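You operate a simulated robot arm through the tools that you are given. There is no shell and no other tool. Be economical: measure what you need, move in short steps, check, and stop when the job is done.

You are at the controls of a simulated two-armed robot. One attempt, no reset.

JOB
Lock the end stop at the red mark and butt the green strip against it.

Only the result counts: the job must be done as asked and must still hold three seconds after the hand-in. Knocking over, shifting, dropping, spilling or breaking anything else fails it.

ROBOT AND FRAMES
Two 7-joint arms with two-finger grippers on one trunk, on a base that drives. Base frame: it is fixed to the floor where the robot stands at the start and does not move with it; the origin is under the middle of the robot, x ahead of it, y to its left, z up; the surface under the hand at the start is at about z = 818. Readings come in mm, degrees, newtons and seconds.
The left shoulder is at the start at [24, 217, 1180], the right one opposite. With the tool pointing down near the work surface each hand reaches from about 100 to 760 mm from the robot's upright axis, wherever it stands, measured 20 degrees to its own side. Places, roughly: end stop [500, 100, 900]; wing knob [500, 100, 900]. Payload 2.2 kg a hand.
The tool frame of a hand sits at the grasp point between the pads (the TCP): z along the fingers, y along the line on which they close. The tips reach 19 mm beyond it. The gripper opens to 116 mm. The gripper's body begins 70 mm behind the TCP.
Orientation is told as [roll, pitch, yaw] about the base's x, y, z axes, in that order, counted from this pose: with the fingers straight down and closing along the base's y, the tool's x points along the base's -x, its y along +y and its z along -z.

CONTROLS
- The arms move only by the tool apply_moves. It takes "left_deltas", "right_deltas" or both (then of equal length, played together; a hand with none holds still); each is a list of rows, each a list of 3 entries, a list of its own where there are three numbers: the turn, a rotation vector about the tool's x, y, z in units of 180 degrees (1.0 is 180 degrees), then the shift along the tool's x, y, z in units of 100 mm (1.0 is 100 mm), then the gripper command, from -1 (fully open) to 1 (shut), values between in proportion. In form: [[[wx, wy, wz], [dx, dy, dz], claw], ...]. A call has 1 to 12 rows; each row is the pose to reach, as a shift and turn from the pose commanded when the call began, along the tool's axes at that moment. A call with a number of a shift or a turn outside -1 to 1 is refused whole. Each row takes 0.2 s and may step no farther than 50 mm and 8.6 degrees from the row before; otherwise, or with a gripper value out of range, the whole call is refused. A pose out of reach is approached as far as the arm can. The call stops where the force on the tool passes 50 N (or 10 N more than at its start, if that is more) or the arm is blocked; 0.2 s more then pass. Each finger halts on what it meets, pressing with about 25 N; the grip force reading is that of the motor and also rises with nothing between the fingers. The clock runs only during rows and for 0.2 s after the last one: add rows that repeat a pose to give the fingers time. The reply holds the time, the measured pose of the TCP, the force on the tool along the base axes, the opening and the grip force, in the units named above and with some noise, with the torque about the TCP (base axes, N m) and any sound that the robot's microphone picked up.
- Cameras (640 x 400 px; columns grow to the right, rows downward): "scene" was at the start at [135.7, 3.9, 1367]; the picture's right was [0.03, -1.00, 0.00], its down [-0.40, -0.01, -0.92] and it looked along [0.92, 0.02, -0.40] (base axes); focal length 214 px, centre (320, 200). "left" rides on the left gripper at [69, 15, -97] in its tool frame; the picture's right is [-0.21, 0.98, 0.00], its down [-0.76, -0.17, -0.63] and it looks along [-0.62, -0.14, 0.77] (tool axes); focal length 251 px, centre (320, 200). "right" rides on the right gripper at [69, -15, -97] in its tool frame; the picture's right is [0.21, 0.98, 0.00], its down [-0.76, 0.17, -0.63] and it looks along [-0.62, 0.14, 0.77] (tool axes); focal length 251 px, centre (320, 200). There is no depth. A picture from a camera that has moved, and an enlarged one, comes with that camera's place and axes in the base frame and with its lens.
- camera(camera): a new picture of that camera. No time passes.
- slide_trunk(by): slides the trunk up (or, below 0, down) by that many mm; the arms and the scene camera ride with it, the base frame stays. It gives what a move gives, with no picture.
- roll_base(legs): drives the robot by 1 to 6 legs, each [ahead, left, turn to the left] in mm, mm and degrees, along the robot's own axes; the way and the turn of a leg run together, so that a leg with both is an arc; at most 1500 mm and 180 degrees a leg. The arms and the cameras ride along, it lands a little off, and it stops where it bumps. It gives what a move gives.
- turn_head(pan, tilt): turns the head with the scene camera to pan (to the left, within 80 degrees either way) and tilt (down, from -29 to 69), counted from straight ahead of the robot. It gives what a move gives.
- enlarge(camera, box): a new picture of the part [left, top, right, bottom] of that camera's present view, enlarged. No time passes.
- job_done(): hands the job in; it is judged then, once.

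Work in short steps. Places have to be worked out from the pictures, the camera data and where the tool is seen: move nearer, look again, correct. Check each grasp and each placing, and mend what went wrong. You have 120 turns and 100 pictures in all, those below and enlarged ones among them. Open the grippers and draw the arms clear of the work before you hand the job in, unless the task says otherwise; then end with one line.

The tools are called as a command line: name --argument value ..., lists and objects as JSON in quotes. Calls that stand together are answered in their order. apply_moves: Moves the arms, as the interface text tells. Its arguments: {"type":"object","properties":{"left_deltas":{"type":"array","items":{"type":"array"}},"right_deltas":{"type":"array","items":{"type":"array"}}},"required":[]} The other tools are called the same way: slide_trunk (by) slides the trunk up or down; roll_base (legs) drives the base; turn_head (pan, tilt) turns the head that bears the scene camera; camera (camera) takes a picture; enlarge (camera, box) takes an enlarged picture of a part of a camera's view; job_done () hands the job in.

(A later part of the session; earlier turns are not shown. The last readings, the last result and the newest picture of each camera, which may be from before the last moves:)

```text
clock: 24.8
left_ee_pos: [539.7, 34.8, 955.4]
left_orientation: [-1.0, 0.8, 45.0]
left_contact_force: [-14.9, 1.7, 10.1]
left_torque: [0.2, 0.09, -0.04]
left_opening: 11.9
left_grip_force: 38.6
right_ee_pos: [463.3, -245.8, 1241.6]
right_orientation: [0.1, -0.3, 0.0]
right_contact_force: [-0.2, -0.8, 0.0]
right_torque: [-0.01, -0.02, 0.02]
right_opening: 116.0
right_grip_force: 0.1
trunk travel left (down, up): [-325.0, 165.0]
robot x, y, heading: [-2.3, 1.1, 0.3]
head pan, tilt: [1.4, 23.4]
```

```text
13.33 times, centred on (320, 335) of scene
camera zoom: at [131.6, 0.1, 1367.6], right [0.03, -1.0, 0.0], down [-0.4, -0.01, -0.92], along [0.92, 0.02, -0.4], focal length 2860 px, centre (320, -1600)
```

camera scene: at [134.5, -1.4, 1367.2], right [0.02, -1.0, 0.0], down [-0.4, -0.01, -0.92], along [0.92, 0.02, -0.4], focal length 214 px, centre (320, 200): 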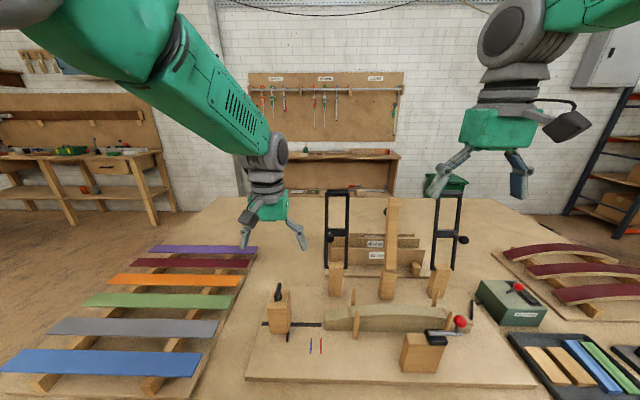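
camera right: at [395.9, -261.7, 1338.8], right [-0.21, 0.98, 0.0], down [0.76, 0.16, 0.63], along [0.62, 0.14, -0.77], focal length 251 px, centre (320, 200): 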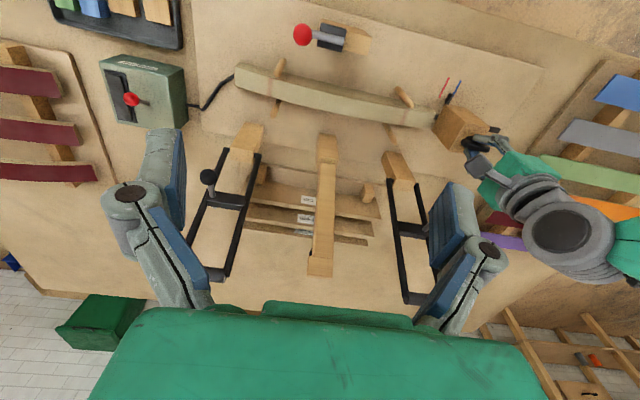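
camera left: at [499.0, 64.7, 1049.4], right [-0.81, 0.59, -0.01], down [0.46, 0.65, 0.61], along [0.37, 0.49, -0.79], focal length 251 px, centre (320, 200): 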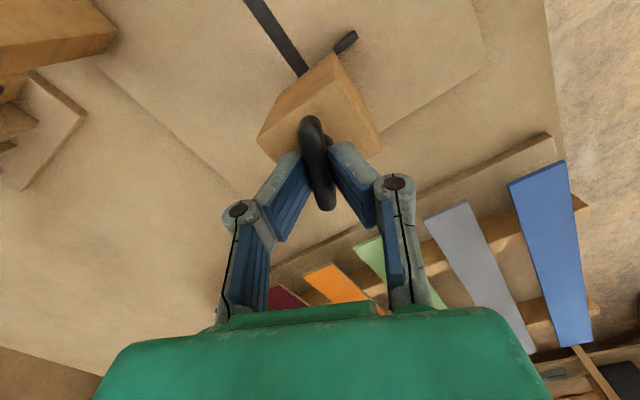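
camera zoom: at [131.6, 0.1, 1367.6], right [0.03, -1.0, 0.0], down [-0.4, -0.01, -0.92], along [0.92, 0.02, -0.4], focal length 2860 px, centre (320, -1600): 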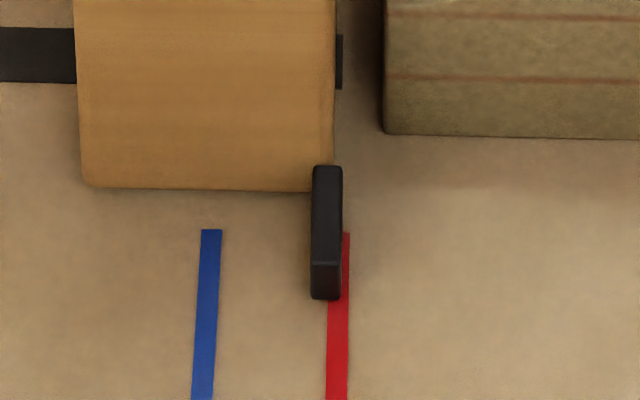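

2.4 mm remain, so one more small nudge.

apply_moves --left_deltas '[[[0, 0, 0], [0.008, -0.008, 0], 1], [[0, 0, 0], [0.014, -0.014, 0], 1], [[0, 0, 0], [0.014, -0.014, 0], 1]]'

enlarge --camera "scene" --box '[300, 320, 340, 350]'

```text
clock: 25.6
left_ee_pos: [540.6, 32.9, 954.6]
left_orientation: [-1.1, 0.8, 45.0]
left_contact_force: [-13.9, 1.0, 13.8]
left_torque: [0.23, -0.03, -0.03]
left_opening: 12.0
left_grip_force: 39.0
right_ee_pos: [464.1, -245.7, 1242.8]
right_orientation: [0.2, -0.2, 0.0]
right_contact_force: [0.6, -0.2, 0.8]
right_torque: [0.0, 0.01, 0.0]
right_opening: 116.2
right_grip_force: 0.0
trunk travel left (down, up): [-325.0, 165.0]
robot x, y, heading: [0.7, -2.5, 0.0]
head pan, tilt: [1.4, 23.4]
```

```text
13.33 times, centred on (320, 335) of scene
camera zoom: at [131.4, -0.2, 1367.6], right [0.03, -1.0, 0.0], down [-0.4, -0.01, -0.92], along [0.92, 0.02, -0.4], focal length 2860 px, centre (320, -1600)
```

zoom: 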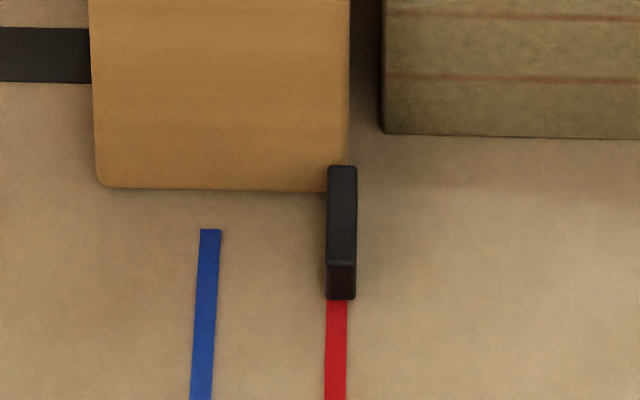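

It's within 0.7 mm. I'll turn clockwise 22° into the locking range, then check.

apply_moves --left_deltas '[[[0, 0, 0.04], [-0.002, 0.002, 0], 1], [[0, 0, 0.08], [-0.003, 0.003, 0], 1], [[0, 0, 0.12], [-0.003, 0.003, 0], 1], [[0, 0, 0.12], [-0.003, 0.003, 0], 1]]'

enlarge --camera "scene" --box '[300, 320, 340, 350]'

```text
clock: 26.6
left_ee_pos: [540.5, 28.1, 950.1]
left_orientation: [-0.6, -0.4, 22.3]
left_contact_force: [15.4, 2.2, 25.3]
left_torque: [0.22, -0.86, 0.01]
left_opening: 12.2
left_grip_force: 39.0
right_ee_pos: [465.9, -246.2, 1240.3]
right_orientation: [0.1, -0.1, 0.1]
right_contact_force: [0.2, 0.0, 0.6]
right_torque: [0.0, -0.01, 0.0]
right_opening: 115.9
right_grip_force: 0.1
trunk travel left (down, up): [-325.0, 165.0]
robot x, y, heading: [-0.2, 1.9, -0.1]
head pan, tilt: [1.4, 23.4]
```

```text
13.33 times, centred on (320, 335) of scene
camera zoom: at [135.3, -0.1, 1367.2], right [0.03, -1.0, 0.0], down [-0.4, -0.01, -0.92], along [0.92, 0.02, -0.4], focal length 2860 px, centre (320, -1600)
```

zoom: 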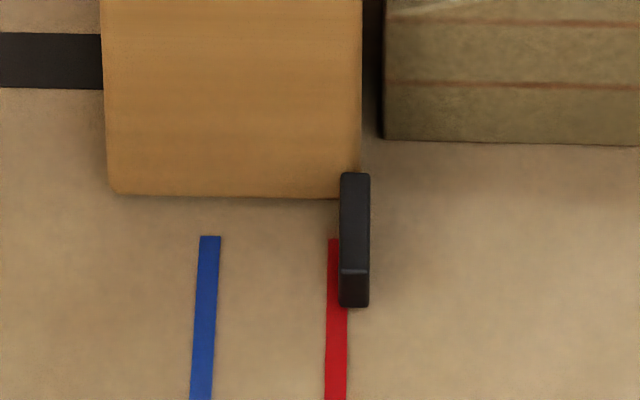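

Locking from 45° to 22° dragged it 2.4 mm, a systematic shift because my grip is off the stem axis. I'll go back to 45° and set the pointer about 2.5 mm short before locking.

apply_moves --left_deltas '[[[0, 0, -0.04], [0, 0, 0], 1], [[0, 0, -0.08], [0, 0, 0], 1], [[0, 0, -0.125], [0, 0, 0], 1], [[0, 0, -0.125], [-0.012, 0.025, 0], 1], [[0, 0, -0.125], [-0.012, 0.025, 0], 1]]'

enlarge --camera "scene" --box '[300, 320, 340, 350]'

```text
clock: 27.8
left_ee_pos: [539.8, 36.8, 950.0]
left_orientation: [-0.6, 1.4, 45.9]
left_contact_force: [-15.8, -2.1, -21.1]
left_torque: [-0.44, 0.66, 0.05]
left_opening: 12.2
left_grip_force: 38.1
right_ee_pos: [464.7, -245.6, 1241.4]
right_orientation: [0.1, -0.1, -0.1]
right_contact_force: [0.7, 0.1, 0.0]
right_torque: [-0.03, 0.02, 0.0]
right_opening: 115.9
right_grip_force: 0.1
trunk travel left (down, up): [-325.0, 165.0]
robot x, y, heading: [-2.7, 0.3, 0.1]
head pan, tilt: [1.4, 23.4]
```

```text
13.33 times, centred on (320, 335) of scene
camera zoom: at [136.4, -0.5, 1366.8], right [0.03, -1.0, 0.0], down [-0.4, -0.01, -0.92], along [0.92, 0.02, -0.4], focal length 2860 px, centre (320, -1600)
```

zoom: 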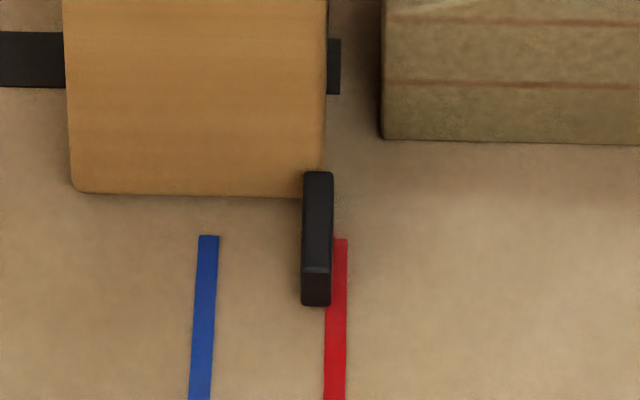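

The pointer is 3.6 mm short. I'll lock with an extra −1 mm and check.

apply_moves --left_deltas '[[[0, 0, 0.04], [0.007, -0.007, 0], 1], [[0, 0, 0.08], [0.007, -0.007, 0], 1], [[0, 0, 0.125], [0.007, -0.007, 0], 1], [[0, 0, 0.125], [0.007, -0.007, 0], 1]]'

enlarge --camera "scene" --box '[300, 320, 340, 350]'

```text
clock: 28.8
left_ee_pos: [540.0, 31.0, 951.2]
left_orientation: [-0.7, -0.2, 22.3]
left_contact_force: [6.0, 6.9, 18.5]
left_torque: [0.49, -1.02, -0.01]
left_opening: 12.2
left_grip_force: 38.8
right_ee_pos: [465.3, -244.9, 1241.4]
right_orientation: [0.1, 0.0, 0.1]
right_contact_force: [0.4, -0.2, -0.9]
right_torque: [-0.01, 0.01, -0.03]
right_opening: 116.0
right_grip_force: 0.0
trunk travel left (down, up): [-325.0, 165.0]
robot x, y, heading: [4.2, 0.9, -0.3]
head pan, tilt: [1.4, 23.4]
```

```text
13.33 times, centred on (320, 335) of scene
camera zoom: at [134.2, 1.1, 1367.4], right [0.03, -1.0, 0.0], down [-0.4, -0.01, -0.92], along [0.92, 0.02, -0.4], focal length 2860 px, centre (320, -1600)
```

zoom: 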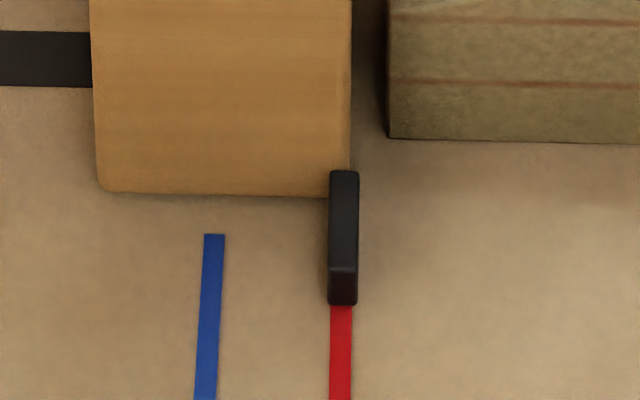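

The pointer is on red within 0.3 mm and in the locked range. I'll finish tightening to the original angle (about 0°), easing the side loads.

apply_moves --left_deltas '[[[0, 0, 0.035], [0.0, 0.01, -0.01], 1], [[0, 0, 0.07], [0.0, 0.015, -0.02], 1], [[0, 0, 0.105], [0, 0.015, -0.02], 1], [[0, 0, 0.135], [0, 0.015, -0.02], 1], [[0, 0, 0.135], [0, 0.015, -0.02], 1]]'

enlarge --camera "scene" --box '[300, 320, 340, 350]'

```text
clock: 30.0
left_ee_pos: [540.5, 29.8, 949.5]
left_orientation: [0.0, -0.4, -2.5]
left_contact_force: [32.3, 12.4, 8.0]
left_torque: [0.19, -0.59, 0.86]
left_opening: 13.0
left_grip_force: 39.0
right_ee_pos: [466.9, -243.4, 1240.7]
right_orientation: [-0.1, -0.1, 0.0]
right_contact_force: [0.3, -0.2, -0.1]
right_torque: [0.0, 0.02, 0.03]
right_opening: 115.8
right_grip_force: 0.0
trunk travel left (down, up): [-325.0, 165.0]
robot x, y, heading: [0.4, -1.7, 0.1]
head pan, tilt: [1.4, 23.4]
```

```text
13.33 times, centred on (320, 335) of scene
camera zoom: at [141.7, 4.2, 1366.5], right [0.03, -1.0, 0.0], down [-0.4, -0.01, -0.91], along [0.91, 0.02, -0.4], focal length 2860 px, centre (320, -1600)
```

zoom: 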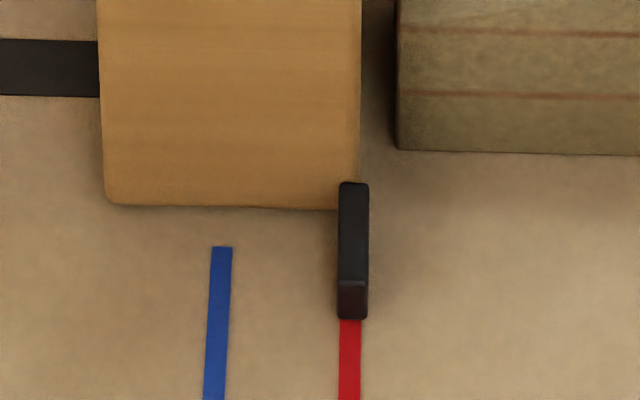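

The end torque of 0.86 N·m shows it's locked, with the pointer on red within about 0.5 mm. I'll open and rise clear.

apply_moves --left_deltas '[[[0, 0, 0], [-0.01, 0, 0], 0.4], [[0, 0, 0], [-0.01, 0, 0], 0.2], [[0, 0, 0.01], [0, 0, -0.3], 0.2], [[0, 0, 0.0], [0, 0, -0.7], 0.0], [[0, 0, -0.01], [0, 0, -1.0], 0.0]]'

enlarge --camera "scene" --box '[270, 270, 370, 350]'

camera --camera "left"

```text
clock: 31.2
left_ee_pos: [535.6, 28.8, 1048.2]
left_orientation: [-0.3, 0.2, -0.4]
left_contact_force: [-0.6, -0.9, -1.0]
left_torque: [0.0, -0.06, 0.01]
left_opening: 57.7
left_grip_force: 0.1
right_ee_pos: [466.7, -247.6, 1240.8]
right_orientation: [0.1, 0.0, 0.0]
right_contact_force: [-0.4, 0.1, -0.4]
right_torque: [-0.02, -0.06, -0.01]
right_opening: 115.8
right_grip_force: 0.2
trunk travel left (down, up): [-325.0, 165.0]
robot x, y, heading: [2.6, -1.2, -0.1]
head pan, tilt: [1.4, 23.4]
```

```text
5.00 times, centred on (320, 310) of scene
camera zoom: at [136.2, -1.2, 1367.0], right [0.03, -1.0, 0.0], down [-0.4, -0.01, -0.92], along [0.92, 0.02, -0.4], focal length 1072 px, centre (320, -350)
```

zoom: 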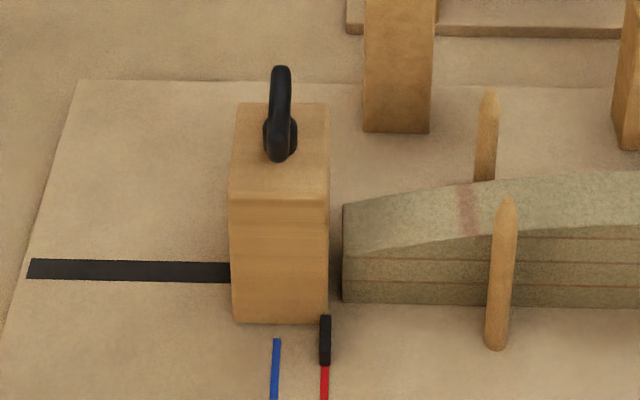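

```text
60 pictures are left
camera left: at [466.6, 44.0, 1144.4], right [0.22, 0.98, -0.01], down [0.76, -0.17, 0.63], along [0.61, -0.14, -0.78], focal length 251 px, centre (320, 200)
```

left: 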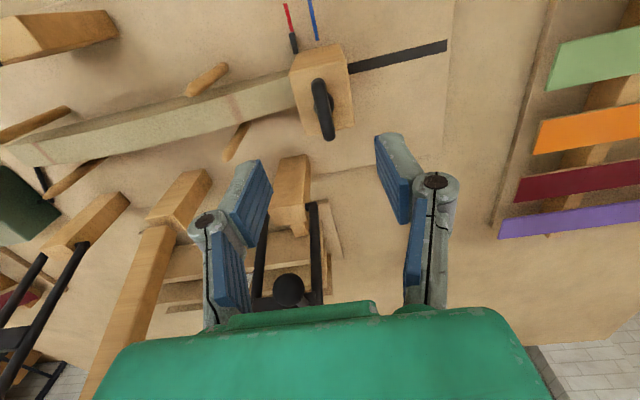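

The stop is locked on red and the wing is clear. Next is the strip, so I'll measure the form and pins with the right camera and the green strip with the scene camera.

enlarge --camera "right" --box '[210, 10, 530, 210]'

enlarge --camera "scene" --box '[70, 240, 270, 365]'

enlarge --camera "scene" --box '[300, 180, 500, 380]'

```text
2.00 times, centred on (370, 110) of right
camera zoom: at [396.4, -262.9, 1338.4], right [-0.21, 0.98, 0.0], down [0.76, 0.16, 0.63], along [0.62, 0.14, -0.77], focal length 503 px, centre (220, 380)
```

zoom: 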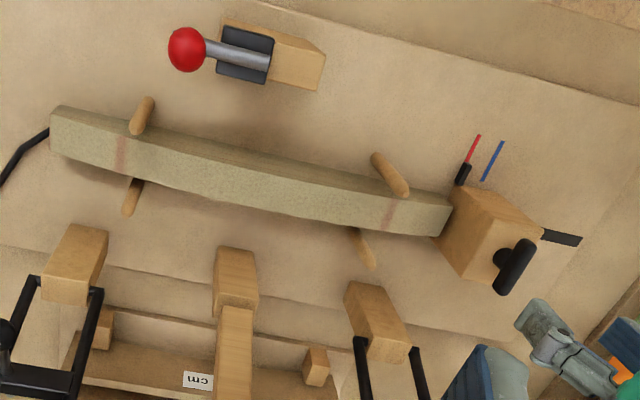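

```text
3.20 times, centred on (170, 302) of scene
camera zoom: at [136.2, -1.2, 1367.0], right [0.03, -1.0, 0.0], down [-0.4, -0.01, -0.92], along [0.92, 0.02, -0.4], focal length 686 px, centre (800, -128)
```

zoom: 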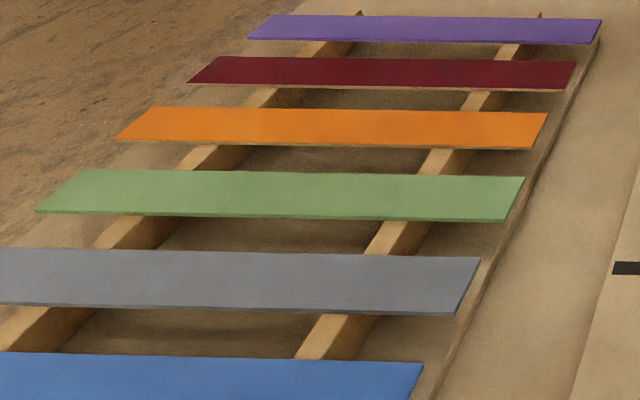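

```text
2.00 times, centred on (400, 280) of scene
camera zoom: at [136.2, -1.2, 1367.0], right [0.03, -1.0, 0.0], down [-0.4, -0.01, -0.92], along [0.92, 0.02, -0.4], focal length 429 px, centre (160, 40)
```

zoom: 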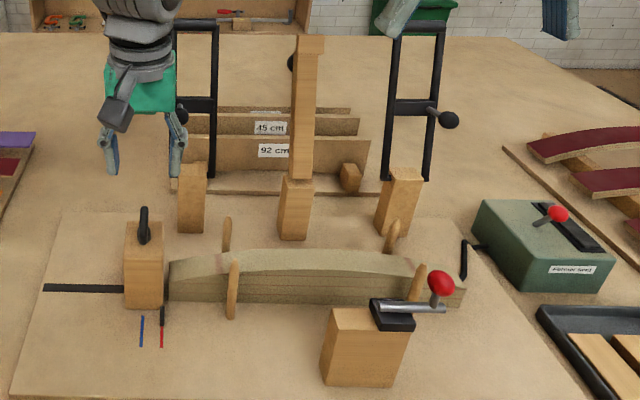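

The strip is about 430 × 50 mm at z≈840, and the gap between the pin pairs looks only slightly wider. I need precise pin positions, so I'll move the left hand over the form for a closer look from above.

apply_moves --left_deltas '[[[0, 0, 0], [0.25, -0.45, 0], 0], [[0, 0, 0], [0.6, -0.8, 0], 0], [[0, 0, 0], [0.6, -0.8, 0], 0]]'

camera --camera "left"

```text
refused: row 1 steps farther than a row can; nothing moved
```

```text
56 pictures are left
camera left: at [466.6, 44.0, 1144.4], right [0.22, 0.98, -0.01], down [0.76, -0.17, 0.63], along [0.61, -0.14, -0.78], focal length 251 px, centre (320, 200)
```

left: 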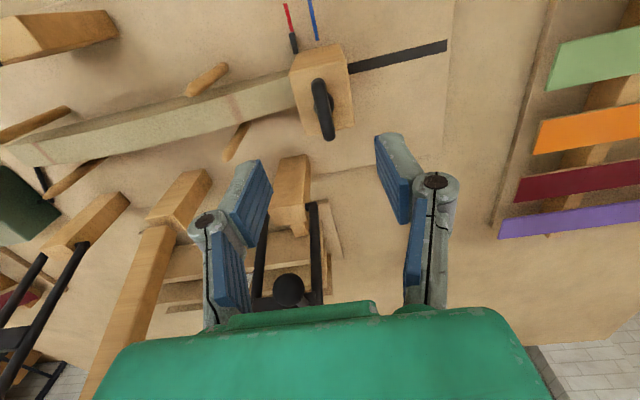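

That move was refused for step size; I'll repeat it in smaller steps.

apply_moves --left_deltas '[[[0, 0, 0], [0.2, -0.3, 0], 0], [[0, 0, 0], [0.4, -0.6, 0], 0], [[0, 0, 0], [0.6, -0.9, 0], 0], [[0, 0, 0], [0.6, -0.9, 0], 0]]'

camera --camera "left"

```text
clock: 32.4
left_ee_pos: [490.4, -39.4, 1068.6]
left_orientation: [-4.1, 0.5, 2.9]
left_contact_force: [-0.1, 0.1, 0.7]
left_torque: [0.03, -0.03, 0.0]
left_opening: 57.8
left_grip_force: 0.1
right_ee_pos: [462.6, -243.8, 1242.9]
right_orientation: [0.0, -0.3, -0.1]
right_contact_force: [-0.1, 0.0, -0.5]
right_torque: [-0.02, -0.06, -0.01]
right_opening: 115.8
right_grip_force: 0.0
trunk travel left (down, up): [-325.0, 165.0]
robot x, y, heading: [-1.9, -3.2, 0.3]
head pan, tilt: [1.4, 23.4]
stopped in row 4 (left hand): the arm was blocked; the commanded pose is now the measured one
```

```text
55 pictures are left
camera left: at [420.7, -22.0, 1164.2], right [0.16, 0.98, -0.07], down [0.77, -0.08, 0.64], along [0.62, -0.16, -0.77], focal length 251 px, centre (320, 200)
```

left: 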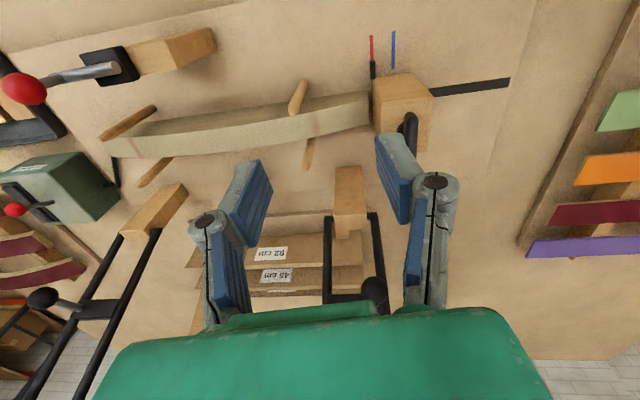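

The left arm is blocked this far across, so I'll have to drive the base right for the placement. This view is still good for the pins, so I'll enlarge it.

enlarge --camera "left" --box '[80, 50, 440, 210]'

```text
1.78 times, centred on (260, 130) of left
camera zoom: at [420.7, -22.0, 1164.2], right [0.16, 0.98, -0.07], down [0.77, -0.08, 0.64], along [0.62, -0.16, -0.77], focal length 447 px, centre (427, 324)
```

zoom: 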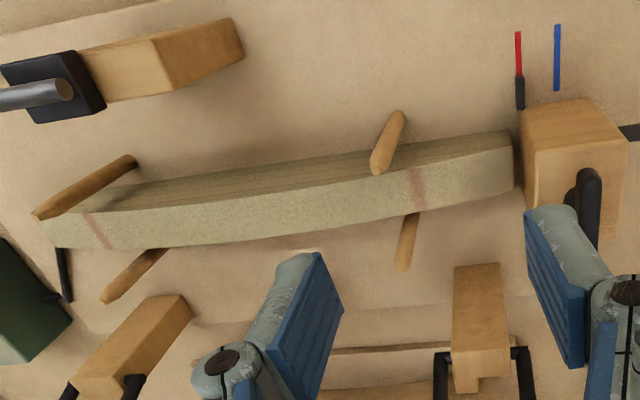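

Pins sit at about x≈496 and x≈552 (first pair at y≈−78). I'll now take the left hand toward the green strip, first straightening its orientation.

apply_moves --left_deltas '[[[-0.01, 0, 0.008], [0, 0.3, -0.1], -0.5], [[-0.023, 0, 0.016], [-0.1, 0.6, -0.2], -0.5], [[-0.023, 0, 0.016], [-0.15, 0.95, -0.2], -0.5]]'

apply_moves --left_deltas '[[[0, 0, 0], [-0.1, 0.4, 0], -0.5], [[0, 0, 0], [-0.2, 0.8, 0], -0.5], [[0, 0, 0], [-0.25, 1.0, 0], -0.5]]'

apply_moves --left_deltas '[[[0, 0, 0], [-0.1, 0.4, 0], -0.5], [[0, 0, 0], [-0.2, 0.8, 0], -0.5], [[0, 0, 0], [-0.25, 1.0, 0], -0.5]]'

apply_moves --left_deltas '[[[0, 0, 0], [-0.1, 0.4, 0], -0.5], [[0, 0, 0], [-0.2, 0.8, 0], -0.5], [[0, 0, 0], [-0.25, 1.0, 0], -0.5]]'

apply_moves --left_deltas '[[[0, 0, 0], [0, 0.4, 0], -0.5], [[0, 0, 0], [0, 0.8, 0], -0.5], [[0, 0, 0], [0, 1.0, 0], -0.5]]'

apply_moves --left_deltas '[[[0, 0, -0.041], [0, 0, 0], -0.5], [[0, 0, -0.082], [0, 0, 0], -0.5], [[0, 0, -0.123], [0, 0, 0], -0.5], [[0, 0, -0.164], [0, 0, 0], -0.5], [[0, 0, -0.205], [0, 0, 0], -0.5], [[0, 0, -0.246], [0, 0, 0], -0.5], [[0, 0, -0.287], [0, 0, 0], -0.5], [[0, 0, -0.328], [0, 0, 0], -0.5], [[0, 0, -0.369], [0, 0, 0], -0.5], [[0, 0, -0.41], [0, 0, 0], -0.5], [[0, 0, -0.455], [0, 0, 0], -0.5], [[0, 0, -0.5], [0, 0, 0], -0.5]]'

camera --camera "left"

```text
clock: 33.2
left_ee_pos: [501.8, 58.3, 1081.3]
left_orientation: [0.2, 0.4, -0.1]
left_contact_force: [-0.4, 0.3, -0.8]
left_torque: [-0.04, 0.04, 0.0]
left_opening: 86.9
left_grip_force: 0.1
right_ee_pos: [462.3, -243.5, 1242.6]
right_orientation: [0.0, -0.3, 0.1]
right_contact_force: [-0.2, 0.1, 0.1]
right_torque: [-0.04, 0.03, 0.02]
right_opening: 116.1
right_grip_force: 0.1
trunk travel left (down, up): [-325.0, 165.0]
robot x, y, heading: [-0.9, -0.8, 0.0]
head pan, tilt: [1.4, 23.4]
```

```text
clock: 34.0
left_ee_pos: [524.5, 158.8, 1081.7]
left_orientation: [0.3, 0.4, 0.0]
left_contact_force: [0.3, 0.2, -0.9]
left_torque: [-0.02, -0.02, 0.01]
left_opening: 86.5
left_grip_force: 0.0
right_ee_pos: [461.3, -241.5, 1243.1]
right_orientation: [-0.1, -0.3, 0.1]
right_contact_force: [-0.3, -0.5, -0.2]
right_torque: [-0.04, 0.0, 0.02]
right_opening: 115.6
right_grip_force: 0.1
trunk travel left (down, up): [-325.0, 165.0]
robot x, y, heading: [2.1, 3.4, -0.2]
head pan, tilt: [1.4, 23.4]
```

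```text
clock: 34.8
left_ee_pos: [550.0, 260.5, 1080.8]
left_orientation: [0.1, 0.4, -0.1]
left_contact_force: [-0.1, 0.8, -0.2]
left_torque: [0.0, 0.01, 0.0]
left_opening: 87.0
left_grip_force: 0.0
right_ee_pos: [463.2, -239.6, 1243.3]
right_orientation: [-0.2, -0.3, 0.0]
right_contact_force: [0.1, 0.2, -0.1]
right_torque: [-0.04, 0.05, 0.0]
right_opening: 116.0
right_grip_force: 0.1
trunk travel left (down, up): [-325.0, 165.0]
robot x, y, heading: [1.5, -2.0, -0.0]
head pan, tilt: [1.4, 23.4]
```

```text
clock: 35.6
left_ee_pos: [576.0, 361.6, 1080.8]
left_orientation: [0.0, 0.4, -0.1]
left_contact_force: [-0.3, 0.1, 0.2]
left_torque: [-0.02, -0.02, 0.01]
left_opening: 87.0
left_grip_force: 0.1
right_ee_pos: [461.9, -238.0, 1245.3]
right_orientation: [-0.3, -0.3, 0.1]
right_contact_force: [-0.7, 0.2, -0.7]
right_torque: [-0.03, 0.0, 0.01]
right_opening: 115.8
right_grip_force: 0.0
trunk travel left (down, up): [-325.0, 165.0]
robot x, y, heading: [-1.5, 2.9, -0.1]
head pan, tilt: [1.4, 23.4]
```

```text
clock: 36.4
left_ee_pos: [575.4, 462.5, 1080.3]
left_orientation: [0.0, 0.5, 0.0]
left_contact_force: [0.0, 0.3, -0.4]
left_torque: [-0.06, 0.0, 0.02]
left_opening: 86.8
left_grip_force: 0.0
right_ee_pos: [463.5, -237.9, 1243.0]
right_orientation: [-0.4, -0.3, 0.0]
right_contact_force: [0.9, 0.1, 0.8]
right_torque: [-0.07, 0.01, 0.0]
right_opening: 116.2
right_grip_force: 0.0
trunk travel left (down, up): [-325.0, 165.0]
robot x, y, heading: [-1.4, 2.6, 0.1]
head pan, tilt: [1.4, 23.4]
```

```text
clock: 39.0
left_ee_pos: [575.9, 458.1, 1082.4]
left_orientation: [0.4, -0.2, 90.0]
left_contact_force: [0.2, -0.3, -0.5]
left_torque: [0.04, 0.04, 0.0]
left_opening: 87.2
left_grip_force: 0.1
right_ee_pos: [461.9, -242.7, 1243.6]
right_orientation: [0.0, -0.3, 0.0]
right_contact_force: [-0.3, 0.0, 1.1]
right_torque: [0.01, 0.04, -0.02]
right_opening: 116.0
right_grip_force: 0.0
trunk travel left (down, up): [-325.0, 165.0]
robot x, y, heading: [3.7, -0.6, 0.0]
head pan, tilt: [1.4, 23.4]
```

```text
53 pictures are left
camera left: at [561.6, 386.8, 1178.2], right [-0.98, 0.21, 0.01], down [0.17, 0.75, 0.63], along [0.13, 0.62, -0.77], focal length 251 px, centre (320, 200)
```

left: 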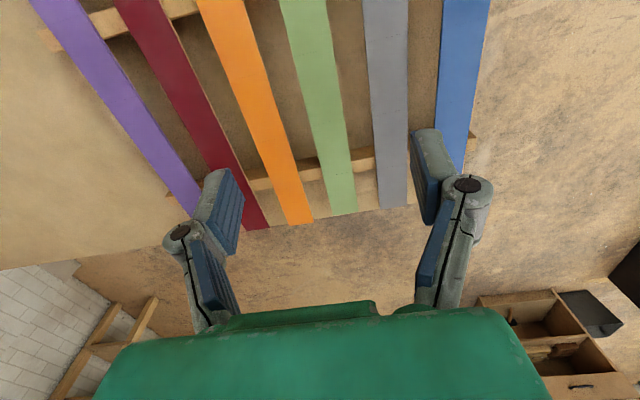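

The strip is about 48 mm wide, centred at x≈577, y≈473, top at z≈851. The bearers are at y≈360 and 600, so its middle is clear to grip. I'll descend to about z=880.

apply_moves --left_deltas '[[[0, 0, 0], [-0.05, -0.01, 0.4], -0.4], [[0, 0, 0], [-0.1, -0.01, 0.8], -0.4], [[0, 0, 0], [-0.13, -0.01, 1.0], -0.4]]'

apply_moves --left_deltas '[[[0, 0, 0], [0, 0, 0.4], -0.4], [[0, 0, 0], [0, 0, 0.7], -0.4], [[0, 0, 0], [0, 0, 0.98], -0.4], [[0, 0, 0], [0, 0, 0.98], -0.4]]'

camera --camera "left"

enlarge --camera "scene" --box '[70, 240, 270, 365]'

```text
clock: 39.8
left_ee_pos: [574.1, 471.9, 981.5]
left_orientation: [0.3, -0.1, 90.0]
left_contact_force: [-0.3, -0.4, -0.3]
left_torque: [0.0, -0.01, -0.01]
left_opening: 80.9
left_grip_force: 0.0
right_ee_pos: [462.0, -242.2, 1242.7]
right_orientation: [-0.1, -0.3, 0.0]
right_contact_force: [0.0, 0.4, 0.5]
right_torque: [-0.02, -0.04, 0.02]
right_opening: 115.9
right_grip_force: 0.1
trunk travel left (down, up): [-325.0, 165.0]
robot x, y, heading: [-1.5, -0.6, -0.1]
head pan, tilt: [1.4, 23.4]
```

```text
clock: 40.8
left_ee_pos: [574.9, 473.0, 882.0]
left_orientation: [0.5, -0.2, 89.9]
left_contact_force: [0.2, -0.5, -1.2]
left_torque: [-0.03, -0.02, 0.01]
left_opening: 81.2
left_grip_force: 0.1
right_ee_pos: [462.7, -243.3, 1242.7]
right_orientation: [-0.1, -0.3, -0.1]
right_contact_force: [0.6, 0.4, 1.2]
right_torque: [-0.02, -0.05, 0.0]
right_opening: 116.1
right_grip_force: 0.0
trunk travel left (down, up): [-325.0, 165.0]
robot x, y, heading: [-1.0, -2.5, -0.1]
head pan, tilt: [1.4, 23.4]
```

```text
52 pictures are left
camera left: at [560.0, 401.5, 978.2], right [-0.98, 0.22, 0.01], down [0.17, 0.75, 0.63], along [0.13, 0.62, -0.77], focal length 251 px, centre (320, 200)
```

left: 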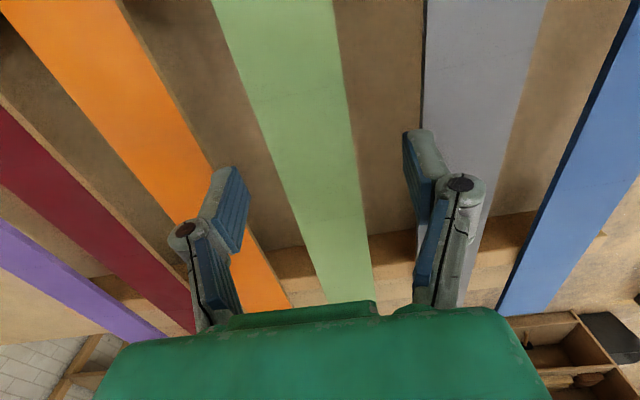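

```text
3.20 times, centred on (170, 302) of scene
camera zoom: at [136.4, 3.1, 1367.0], right [0.03, -1.0, 0.0], down [-0.4, -0.01, -0.92], along [0.92, 0.02, -0.4], focal length 686 px, centre (800, -128)
```

zoom: 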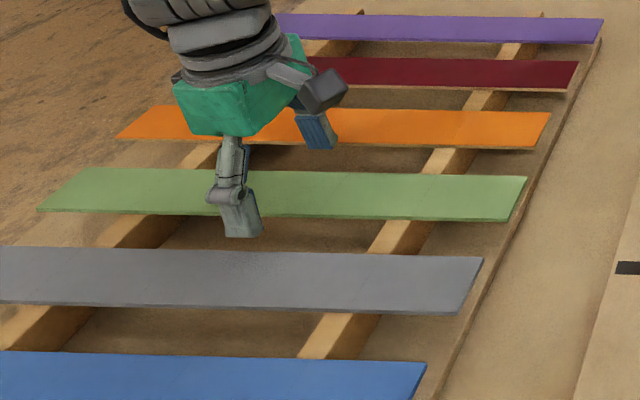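

The strip centre is about 4 mm further in +x. I'll narrow the fingers to clear the neighbouring strips, shift 4 mm, and descend to about z=859.

apply_moves --left_deltas '[[[0, 0, 0], [0, -0.04, 0], -0.12], [[0, 0, 0], [0, -0.04, 0.1], -0.12], [[0, 0, 0], [0, -0.04, 0.18], -0.12], [[0, 0, 0], [0, -0.04, 0.23], -0.12], [[0, 0, 0], [0, -0.04, 0.23], -0.12]]'

camera --camera "left"

enlarge --camera "scene" --box '[110, 260, 190, 330]'

```text
clock: 42.0
left_ee_pos: [579.5, 472.3, 859.6]
left_orientation: [0.5, -0.2, 90.0]
left_contact_force: [-0.2, -0.4, 0.8]
left_torque: [-0.03, 0.02, -0.01]
left_opening: 65.0
left_grip_force: 0.1
right_ee_pos: [462.1, -243.0, 1243.3]
right_orientation: [-0.2, -0.2, 0.0]
right_contact_force: [-0.5, -0.1, -0.1]
right_torque: [0.02, -0.01, 0.03]
right_opening: 115.9
right_grip_force: 0.0
trunk travel left (down, up): [-325.0, 165.0]
robot x, y, heading: [-0.5, 0.8, -0.1]
head pan, tilt: [1.4, 23.4]
```

```text
50 pictures are left
camera left: at [564.5, 401.0, 956.4], right [-0.98, 0.22, 0.01], down [0.17, 0.75, 0.63], along [0.13, 0.62, -0.77], focal length 251 px, centre (320, 200)
```

left: 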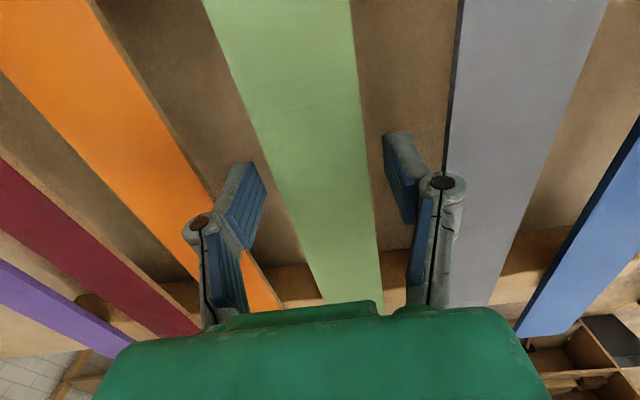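

```text
5.71 times, centred on (150, 295) of scene
camera zoom: at [136.4, 2.7, 1367.0], right [0.03, -1.0, 0.0], down [-0.4, -0.01, -0.92], along [0.92, 0.02, -0.4], focal length 1226 px, centre (1291, -343)
```

zoom: 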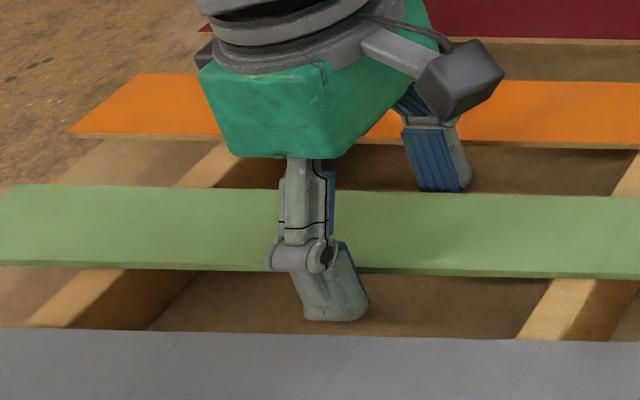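

The left view and finger reference put the strip at z≈861 and 44 mm wide, centred under the hand. I'll rise 6 mm so the tips protrude less, then close on it.

apply_moves --left_deltas '[[[0, 0, 0], [0, 0, -0.06], -0.12], [[0, 0, 0], [0, 0, -0.06], 0.1], [[0, 0, 0], [0, 0, -0.06], 0.25], [[0, 0, 0], [0, 0, -0.06], 0.6], [[0, 0, 0], [0, 0, -0.06], 0.6]]'

camera --camera "left"

```text
clock: 43.2
left_ee_pos: [578.9, 471.5, 866.7]
left_orientation: [0.4, -0.2, 89.9]
left_contact_force: [0.0, 0.4, 0.0]
left_torque: [0.01, 0.02, -0.02]
left_opening: 44.8
left_grip_force: 24.8
right_ee_pos: [461.6, -242.3, 1242.7]
right_orientation: [0.1, -0.3, 0.0]
right_contact_force: [-0.1, 0.2, 0.0]
right_torque: [-0.03, -0.02, 0.01]
right_opening: 116.1
right_grip_force: 0.0
trunk travel left (down, up): [-325.0, 165.0]
robot x, y, heading: [-1.6, 2.7, -0.0]
head pan, tilt: [1.4, 23.4]
```

```text
48 pictures are left
camera left: at [564.5, 400.7, 962.2], right [-0.98, 0.22, 0.01], down [0.17, 0.75, 0.63], along [0.13, 0.62, -0.77], focal length 251 px, centre (320, 200)
```

left: 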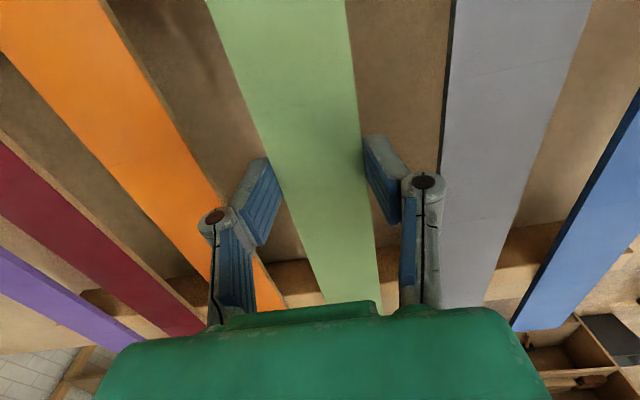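

The 44.8 mm opening with 25 N of grip means the strip is held. Lifting it.

apply_moves --left_deltas '[[[0, 0, 0], [0, 0, -0.15], 0.6], [[0, 0, 0], [0, 0, -0.35], 0.6], [[0, 0, 0], [0, 0, -0.65], 0.6], [[0, 0, 0], [0, 0, -1.0], 0.6], [[0, 0, 0], [0, 0, -1.0], 0.6]]'

camera --camera "scene"

```text
clock: 44.4
left_ee_pos: [580.3, 470.8, 967.7]
left_orientation: [0.5, -0.3, 89.7]
left_contact_force: [-0.7, -0.6, -0.7]
left_torque: [-0.01, 0.01, -0.02]
left_opening: 45.0
left_grip_force: 25.0
right_ee_pos: [463.0, -243.0, 1241.7]
right_orientation: [0.0, -0.2, 0.0]
right_contact_force: [0.5, -0.4, 0.4]
right_torque: [0.01, 0.02, -0.01]
right_opening: 116.0
right_grip_force: 0.1
trunk travel left (down, up): [-325.0, 165.0]
robot x, y, heading: [3.3, -2.3, -0.1]
head pan, tilt: [1.4, 23.4]
```

```text
47 pictures are left
camera scene: at [137.0, 2.3, 1366.8], right [0.03, -1.0, 0.0], down [-0.4, -0.01, -0.92], along [0.92, 0.02, -0.4], focal length 214 px, centre (320, 200)
```

scene: 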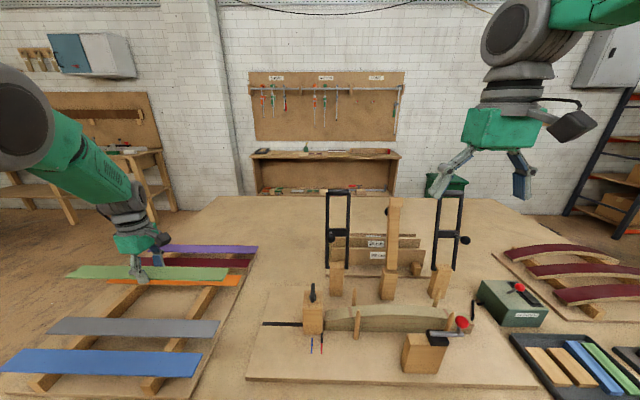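

The strip is held level. I'll raise it another 70 mm and pull it back to x≈525, clear of the clamp posts, before driving right.

apply_moves --left_deltas '[[[0, 0, 0], [0, 0, -0.3], 0.6], [[0, 0, 0], [0, 0.15, -0.6], 0.6], [[0, 0, 0], [0, 0.35, -0.75], 0.6], [[0, 0, 0], [0, 0.55, -0.75], 0.6], [[0, 0, 0], [0, 0.55, -0.75], 0.6]]'

roll_base --legs '[[0, -150, 0]]'

camera --camera "scene"

```text
clock: 45.6
left_ee_pos: [523.6, 470.8, 1044.4]
left_orientation: [0.5, -0.1, 90.0]
left_contact_force: [0.0, -0.1, -0.6]
left_torque: [-0.01, 0.02, 0.0]
left_opening: 44.7
left_grip_force: 25.3
right_ee_pos: [463.6, -242.2, 1243.0]
right_orientation: [0.0, -0.2, -0.1]
right_contact_force: [-0.2, 1.1, 0.0]
right_torque: [0.0, 0.06, 0.01]
right_opening: 116.0
right_grip_force: 0.1
trunk travel left (down, up): [-325.0, 165.0]
robot x, y, heading: [1.8, -0.8, 0.2]
head pan, tilt: [1.4, 23.4]
```

```text
clock: 47.0
left_ee_pos: [524.2, 362.2, 1028.3]
left_orientation: [0.6, 1.5, 90.2]
left_contact_force: [-0.3, 2.5, -0.5]
left_torque: [-0.17, -0.05, 0.03]
left_opening: 44.8
left_grip_force: 25.1
right_ee_pos: [463.9, -347.9, 1249.2]
right_orientation: [-1.8, -0.4, 0.2]
right_contact_force: [0.4, 1.7, -1.0]
right_torque: [-0.18, 0.02, 0.02]
right_opening: 116.0
right_grip_force: 0.0
trunk travel left (down, up): [-325.0, 165.0]
robot x, y, heading: [-2.2, -137.8, 0.1]
head pan, tilt: [1.4, 23.4]
```

```text
46 pictures are left
camera scene: at [137.2, -89.5, 1365.4], right [0.03, -1.0, 0.04], down [-0.4, -0.04, -0.92], along [0.92, 0.01, -0.4], focal length 214 px, centre (320, 200)
```

scene: 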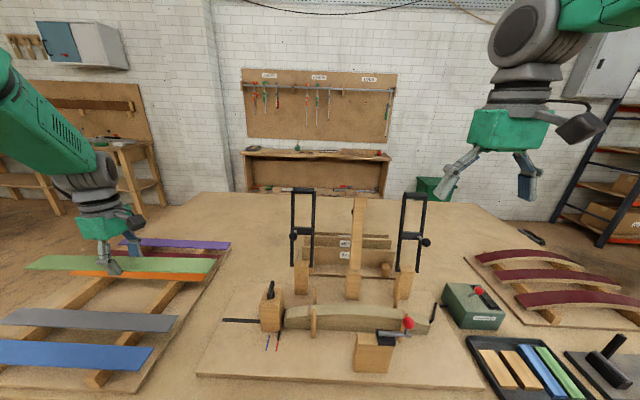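

The drive is smooth, with a slight sway. Drive a further 300 mm right.

roll_base --legs '[[0, -150, 0], [0, -150, 0]]'

camera --camera "scene"

```text
clock: 49.3
left_ee_pos: [526.9, 83.0, 1023.5]
left_orientation: [0.7, 2.1, 90.0]
left_contact_force: [-1.1, 1.9, -1.6]
left_torque: [-0.25, -0.06, 0.03]
left_opening: 44.8
left_grip_force: 25.0
right_ee_pos: [462.1, -623.6, 1251.1]
right_orientation: [-2.4, -0.2, 0.0]
right_contact_force: [-0.9, 3.1, 1.0]
right_torque: [-0.21, 0.09, 0.01]
right_opening: 116.0
right_grip_force: 0.0
trunk travel left (down, up): [-325.0, 165.0]
robot x, y, heading: [-1.3, -424.0, -0.7]
head pan, tilt: [1.4, 23.4]
```

```text
45 pictures are left
camera scene: at [140.8, -360.7, 1364.7], right [0.02, -1.0, 0.05], down [-0.4, -0.05, -0.91], along [0.91, 0.0, -0.4], focal length 214 px, centre (320, 200)
```

scene: 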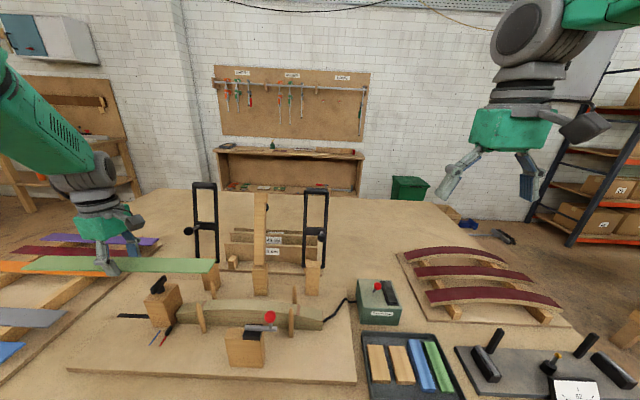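

I'm in position to work on the form. I'll let things settle, start moving the hand right 80 mm, and view the form.

apply_moves --left_deltas '[[[0, 0, 0], [0.3, 0, 0], 0.6], [[0, 0, 0], [0.6, 0, 0], 0.6], [[0, 0, 0], [0.8, 0, 0], 0.6], [[0, 0, 0], [0.8, 0, 0], 0.6], [[0, 0, 0], [0.8, 0, 0], 0.6], [[0, 0, 0], [0.8, 0, 0], 0.6]]'

camera --camera "scene"

enlarge --camera "scene" --box '[130, 260, 350, 380]'

```text
clock: 50.9
left_ee_pos: [514.2, -21.2, 1042.4]
left_orientation: [-0.1, 0.9, 90.2]
left_contact_force: [-1.1, 1.6, -0.8]
left_torque: [-0.14, -0.08, 0.03]
left_opening: 44.5
left_grip_force: 24.6
right_ee_pos: [446.1, -652.7, 1251.2]
right_orientation: [-1.2, -0.9, 0.1]
right_contact_force: [-0.1, 0.6, -1.1]
right_torque: [-0.14, -0.05, 0.05]
right_opening: 116.0
right_grip_force: 0.0
trunk travel left (down, up): [-325.0, 165.0]
robot x, y, heading: [-2.8, -432.1, -0.4]
head pan, tilt: [1.4, 23.4]
stopped in row 6 (left hand): the arm was blocked; the commanded pose is now the measured one
```

```text
44 pictures are left
camera scene: at [132.1, -426.5, 1367.1], right [0.02, -1.0, 0.0], down [-0.4, -0.01, -0.92], along [0.92, 0.02, -0.4], focal length 214 px, centre (320, 200)
```

scene: 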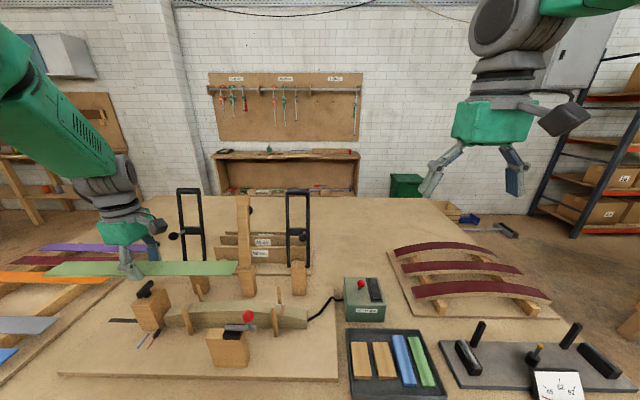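

```text
2.91 times, centred on (240, 320) of scene
camera zoom: at [132.1, -426.5, 1367.1], right [0.02, -1.0, 0.0], down [-0.4, -0.01, -0.92], along [0.92, 0.02, -0.4], focal length 624 px, centre (553, -149)
```

zoom: 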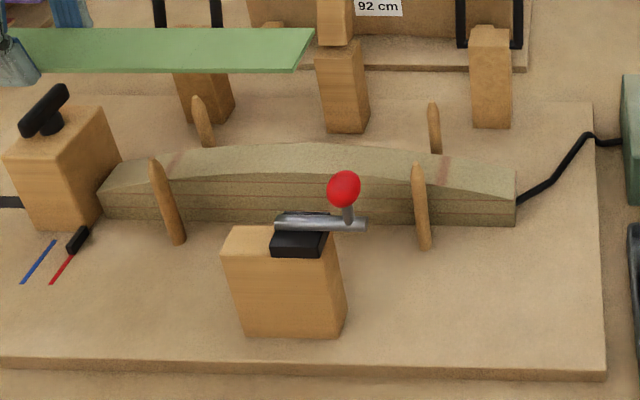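

The form lies between x≈514 and 544, pins at x≈499 and 565 (mid ≈531, gap ≈54 mm), crest z≈902 at y≈−194. I'll carry the strip over to hand y≈−203, x≈531.

apply_moves --left_deltas '[[[0, 0, 0], [0.25, -0.05, 0], 0.6], [[0, 0, 0], [0.5, -0.1, 0], 0.6], [[0, 0, 0], [0.75, -0.15, 0], 0.6], [[0, 0, 0], [0.9, -0.17, 0], 0.6]]'

apply_moves --left_deltas '[[[0, 0, 0], [0.25, 0, 0], 0.6], [[0, 0, 0], [0.5, 0, 0], 0.6], [[0, 0, 0], [0.75, 0, 0], 0.6], [[0, 0, 0], [0.92, 0, 0], 0.6], [[0, 0, 0], [0.92, 0, 0], 0.6]]'

enlarge --camera "scene" --box '[120, 220, 340, 360]'

camera --camera "left"

```text
clock: 52.1
left_ee_pos: [528.5, -108.3, 1045.4]
left_orientation: [-0.1, 0.7, 90.6]
left_contact_force: [-0.6, -0.3, -0.3]
left_torque: [-0.05, -0.02, -0.01]
left_opening: 44.5
left_grip_force: 25.7
right_ee_pos: [445.0, -650.8, 1252.1]
right_orientation: [-1.0, -1.2, 0.3]
right_contact_force: [0.8, -0.2, 0.4]
right_torque: [0.0, -0.03, 0.01]
right_opening: 116.0
right_grip_force: 0.1
trunk travel left (down, up): [-325.0, 165.0]
robot x, y, heading: [-0.0, -425.1, -0.2]
head pan, tilt: [1.4, 23.4]
stopped in row 4 (left hand): the arm was blocked; the commanded pose is now the measured one
```

```text
clock: 53.5
left_ee_pos: [528.4, -204.3, 1049.4]
left_orientation: [-0.5, 0.7, 89.8]
left_contact_force: [-0.8, 1.3, -1.0]
left_torque: [-0.05, 0.02, 0.02]
left_opening: 44.5
left_grip_force: 24.8
right_ee_pos: [441.6, -649.4, 1255.2]
right_orientation: [-1.2, -1.5, 0.2]
right_contact_force: [-0.8, 1.5, 0.7]
right_torque: [-0.14, 0.0, 0.02]
right_opening: 115.9
right_grip_force: 0.1
trunk travel left (down, up): [-325.0, 165.0]
robot x, y, heading: [-3.6, -428.8, -0.3]
head pan, tilt: [1.4, 23.4]
stopped in row 5 (left hand): the arm was blocked; the commanded pose is now the measured one
```

```text
2.86 times, centred on (230, 290) of scene
camera zoom: at [133.7, -431.2, 1367.1], right [0.02, -1.0, 0.0], down [-0.4, 0.0, -0.92], along [0.92, 0.02, -0.4], focal length 613 px, centre (577, -57)
```

zoom: 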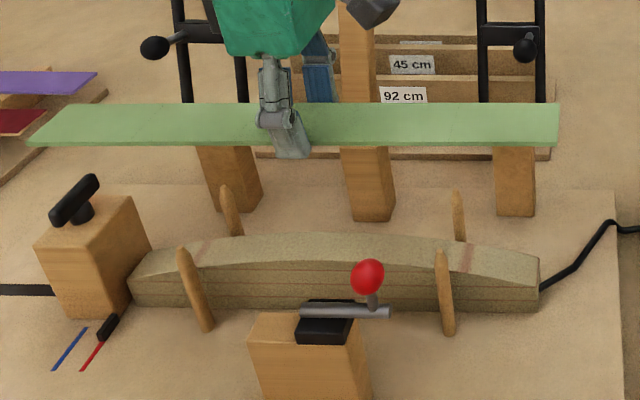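

```text
41 pictures are left
camera left: at [511.4, -272.4, 1146.1], right [-0.98, 0.22, -0.01], down [0.16, 0.76, 0.62], along [0.14, 0.61, -0.78], focal length 251 px, centre (320, 200)
```

left: 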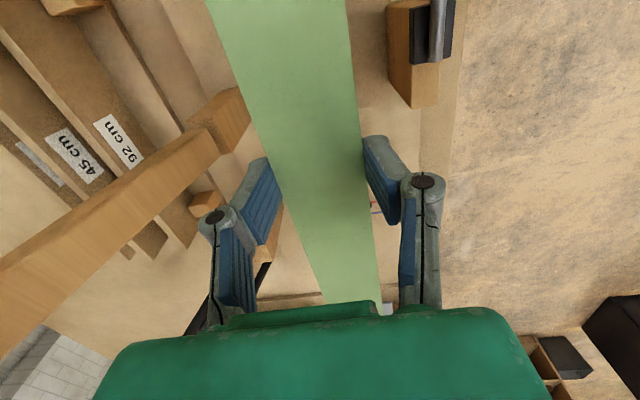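

The strip is over the form. I'll shift back to about y=−217 for end clearance and lower to just above the pins (TCP z≈962).

apply_moves --left_deltas '[[[0, 0, 0], [0.06, -0.02, 0.2], 0.6], [[0, 0, 0], [0.12, -0.025, 0.45], 0.6], [[0, 0, 0], [0.13, -0.025, 0.7], 0.6], [[0, 0, 0], [0.13, -0.025, 0.87], 0.6], [[0, 0, 0], [0.13, -0.025, 0.87], 0.6]]'

enlarge --camera "scene" --box '[120, 220, 340, 360]'

camera --camera "left"

```text
clock: 54.7
left_ee_pos: [530.9, -217.8, 960.7]
left_orientation: [-0.3, 1.1, 90.3]
left_contact_force: [-0.8, 1.0, -0.9]
left_torque: [-0.06, -0.03, 0.01]
left_opening: 44.5
left_grip_force: 24.9
right_ee_pos: [443.3, -652.2, 1255.5]
right_orientation: [-1.2, -1.4, 0.1]
right_contact_force: [0.5, -0.3, 0.1]
right_torque: [0.0, 0.01, 0.0]
right_opening: 115.9
right_grip_force: 0.0
trunk travel left (down, up): [-325.0, 165.0]
robot x, y, heading: [-3.1, -429.7, -0.4]
head pan, tilt: [1.4, 23.4]
```

```text
2.86 times, centred on (230, 290) of scene
camera zoom: at [133.6, -404.6, 1366.8], right [0.02, -1.0, 0.02], down [-0.4, -0.02, -0.92], along [0.92, 0.01, -0.4], focal length 613 px, centre (577, -57)
```

zoom: 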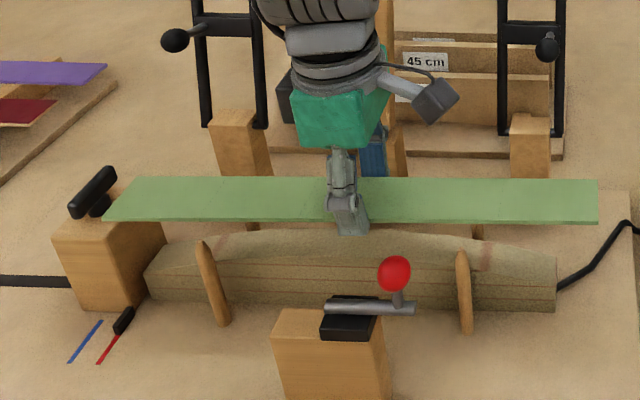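

```text
39 pictures are left
camera left: at [515.6, -285.5, 1057.1], right [-0.98, 0.21, -0.01], down [0.16, 0.77, 0.62], along [0.14, 0.6, -0.79], focal length 251 px, centre (320, 200)
```

left: 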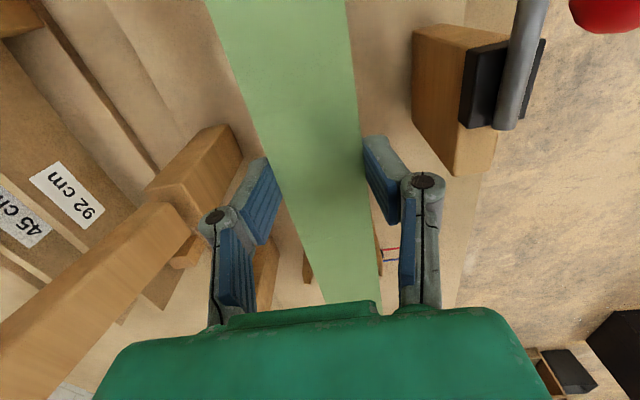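

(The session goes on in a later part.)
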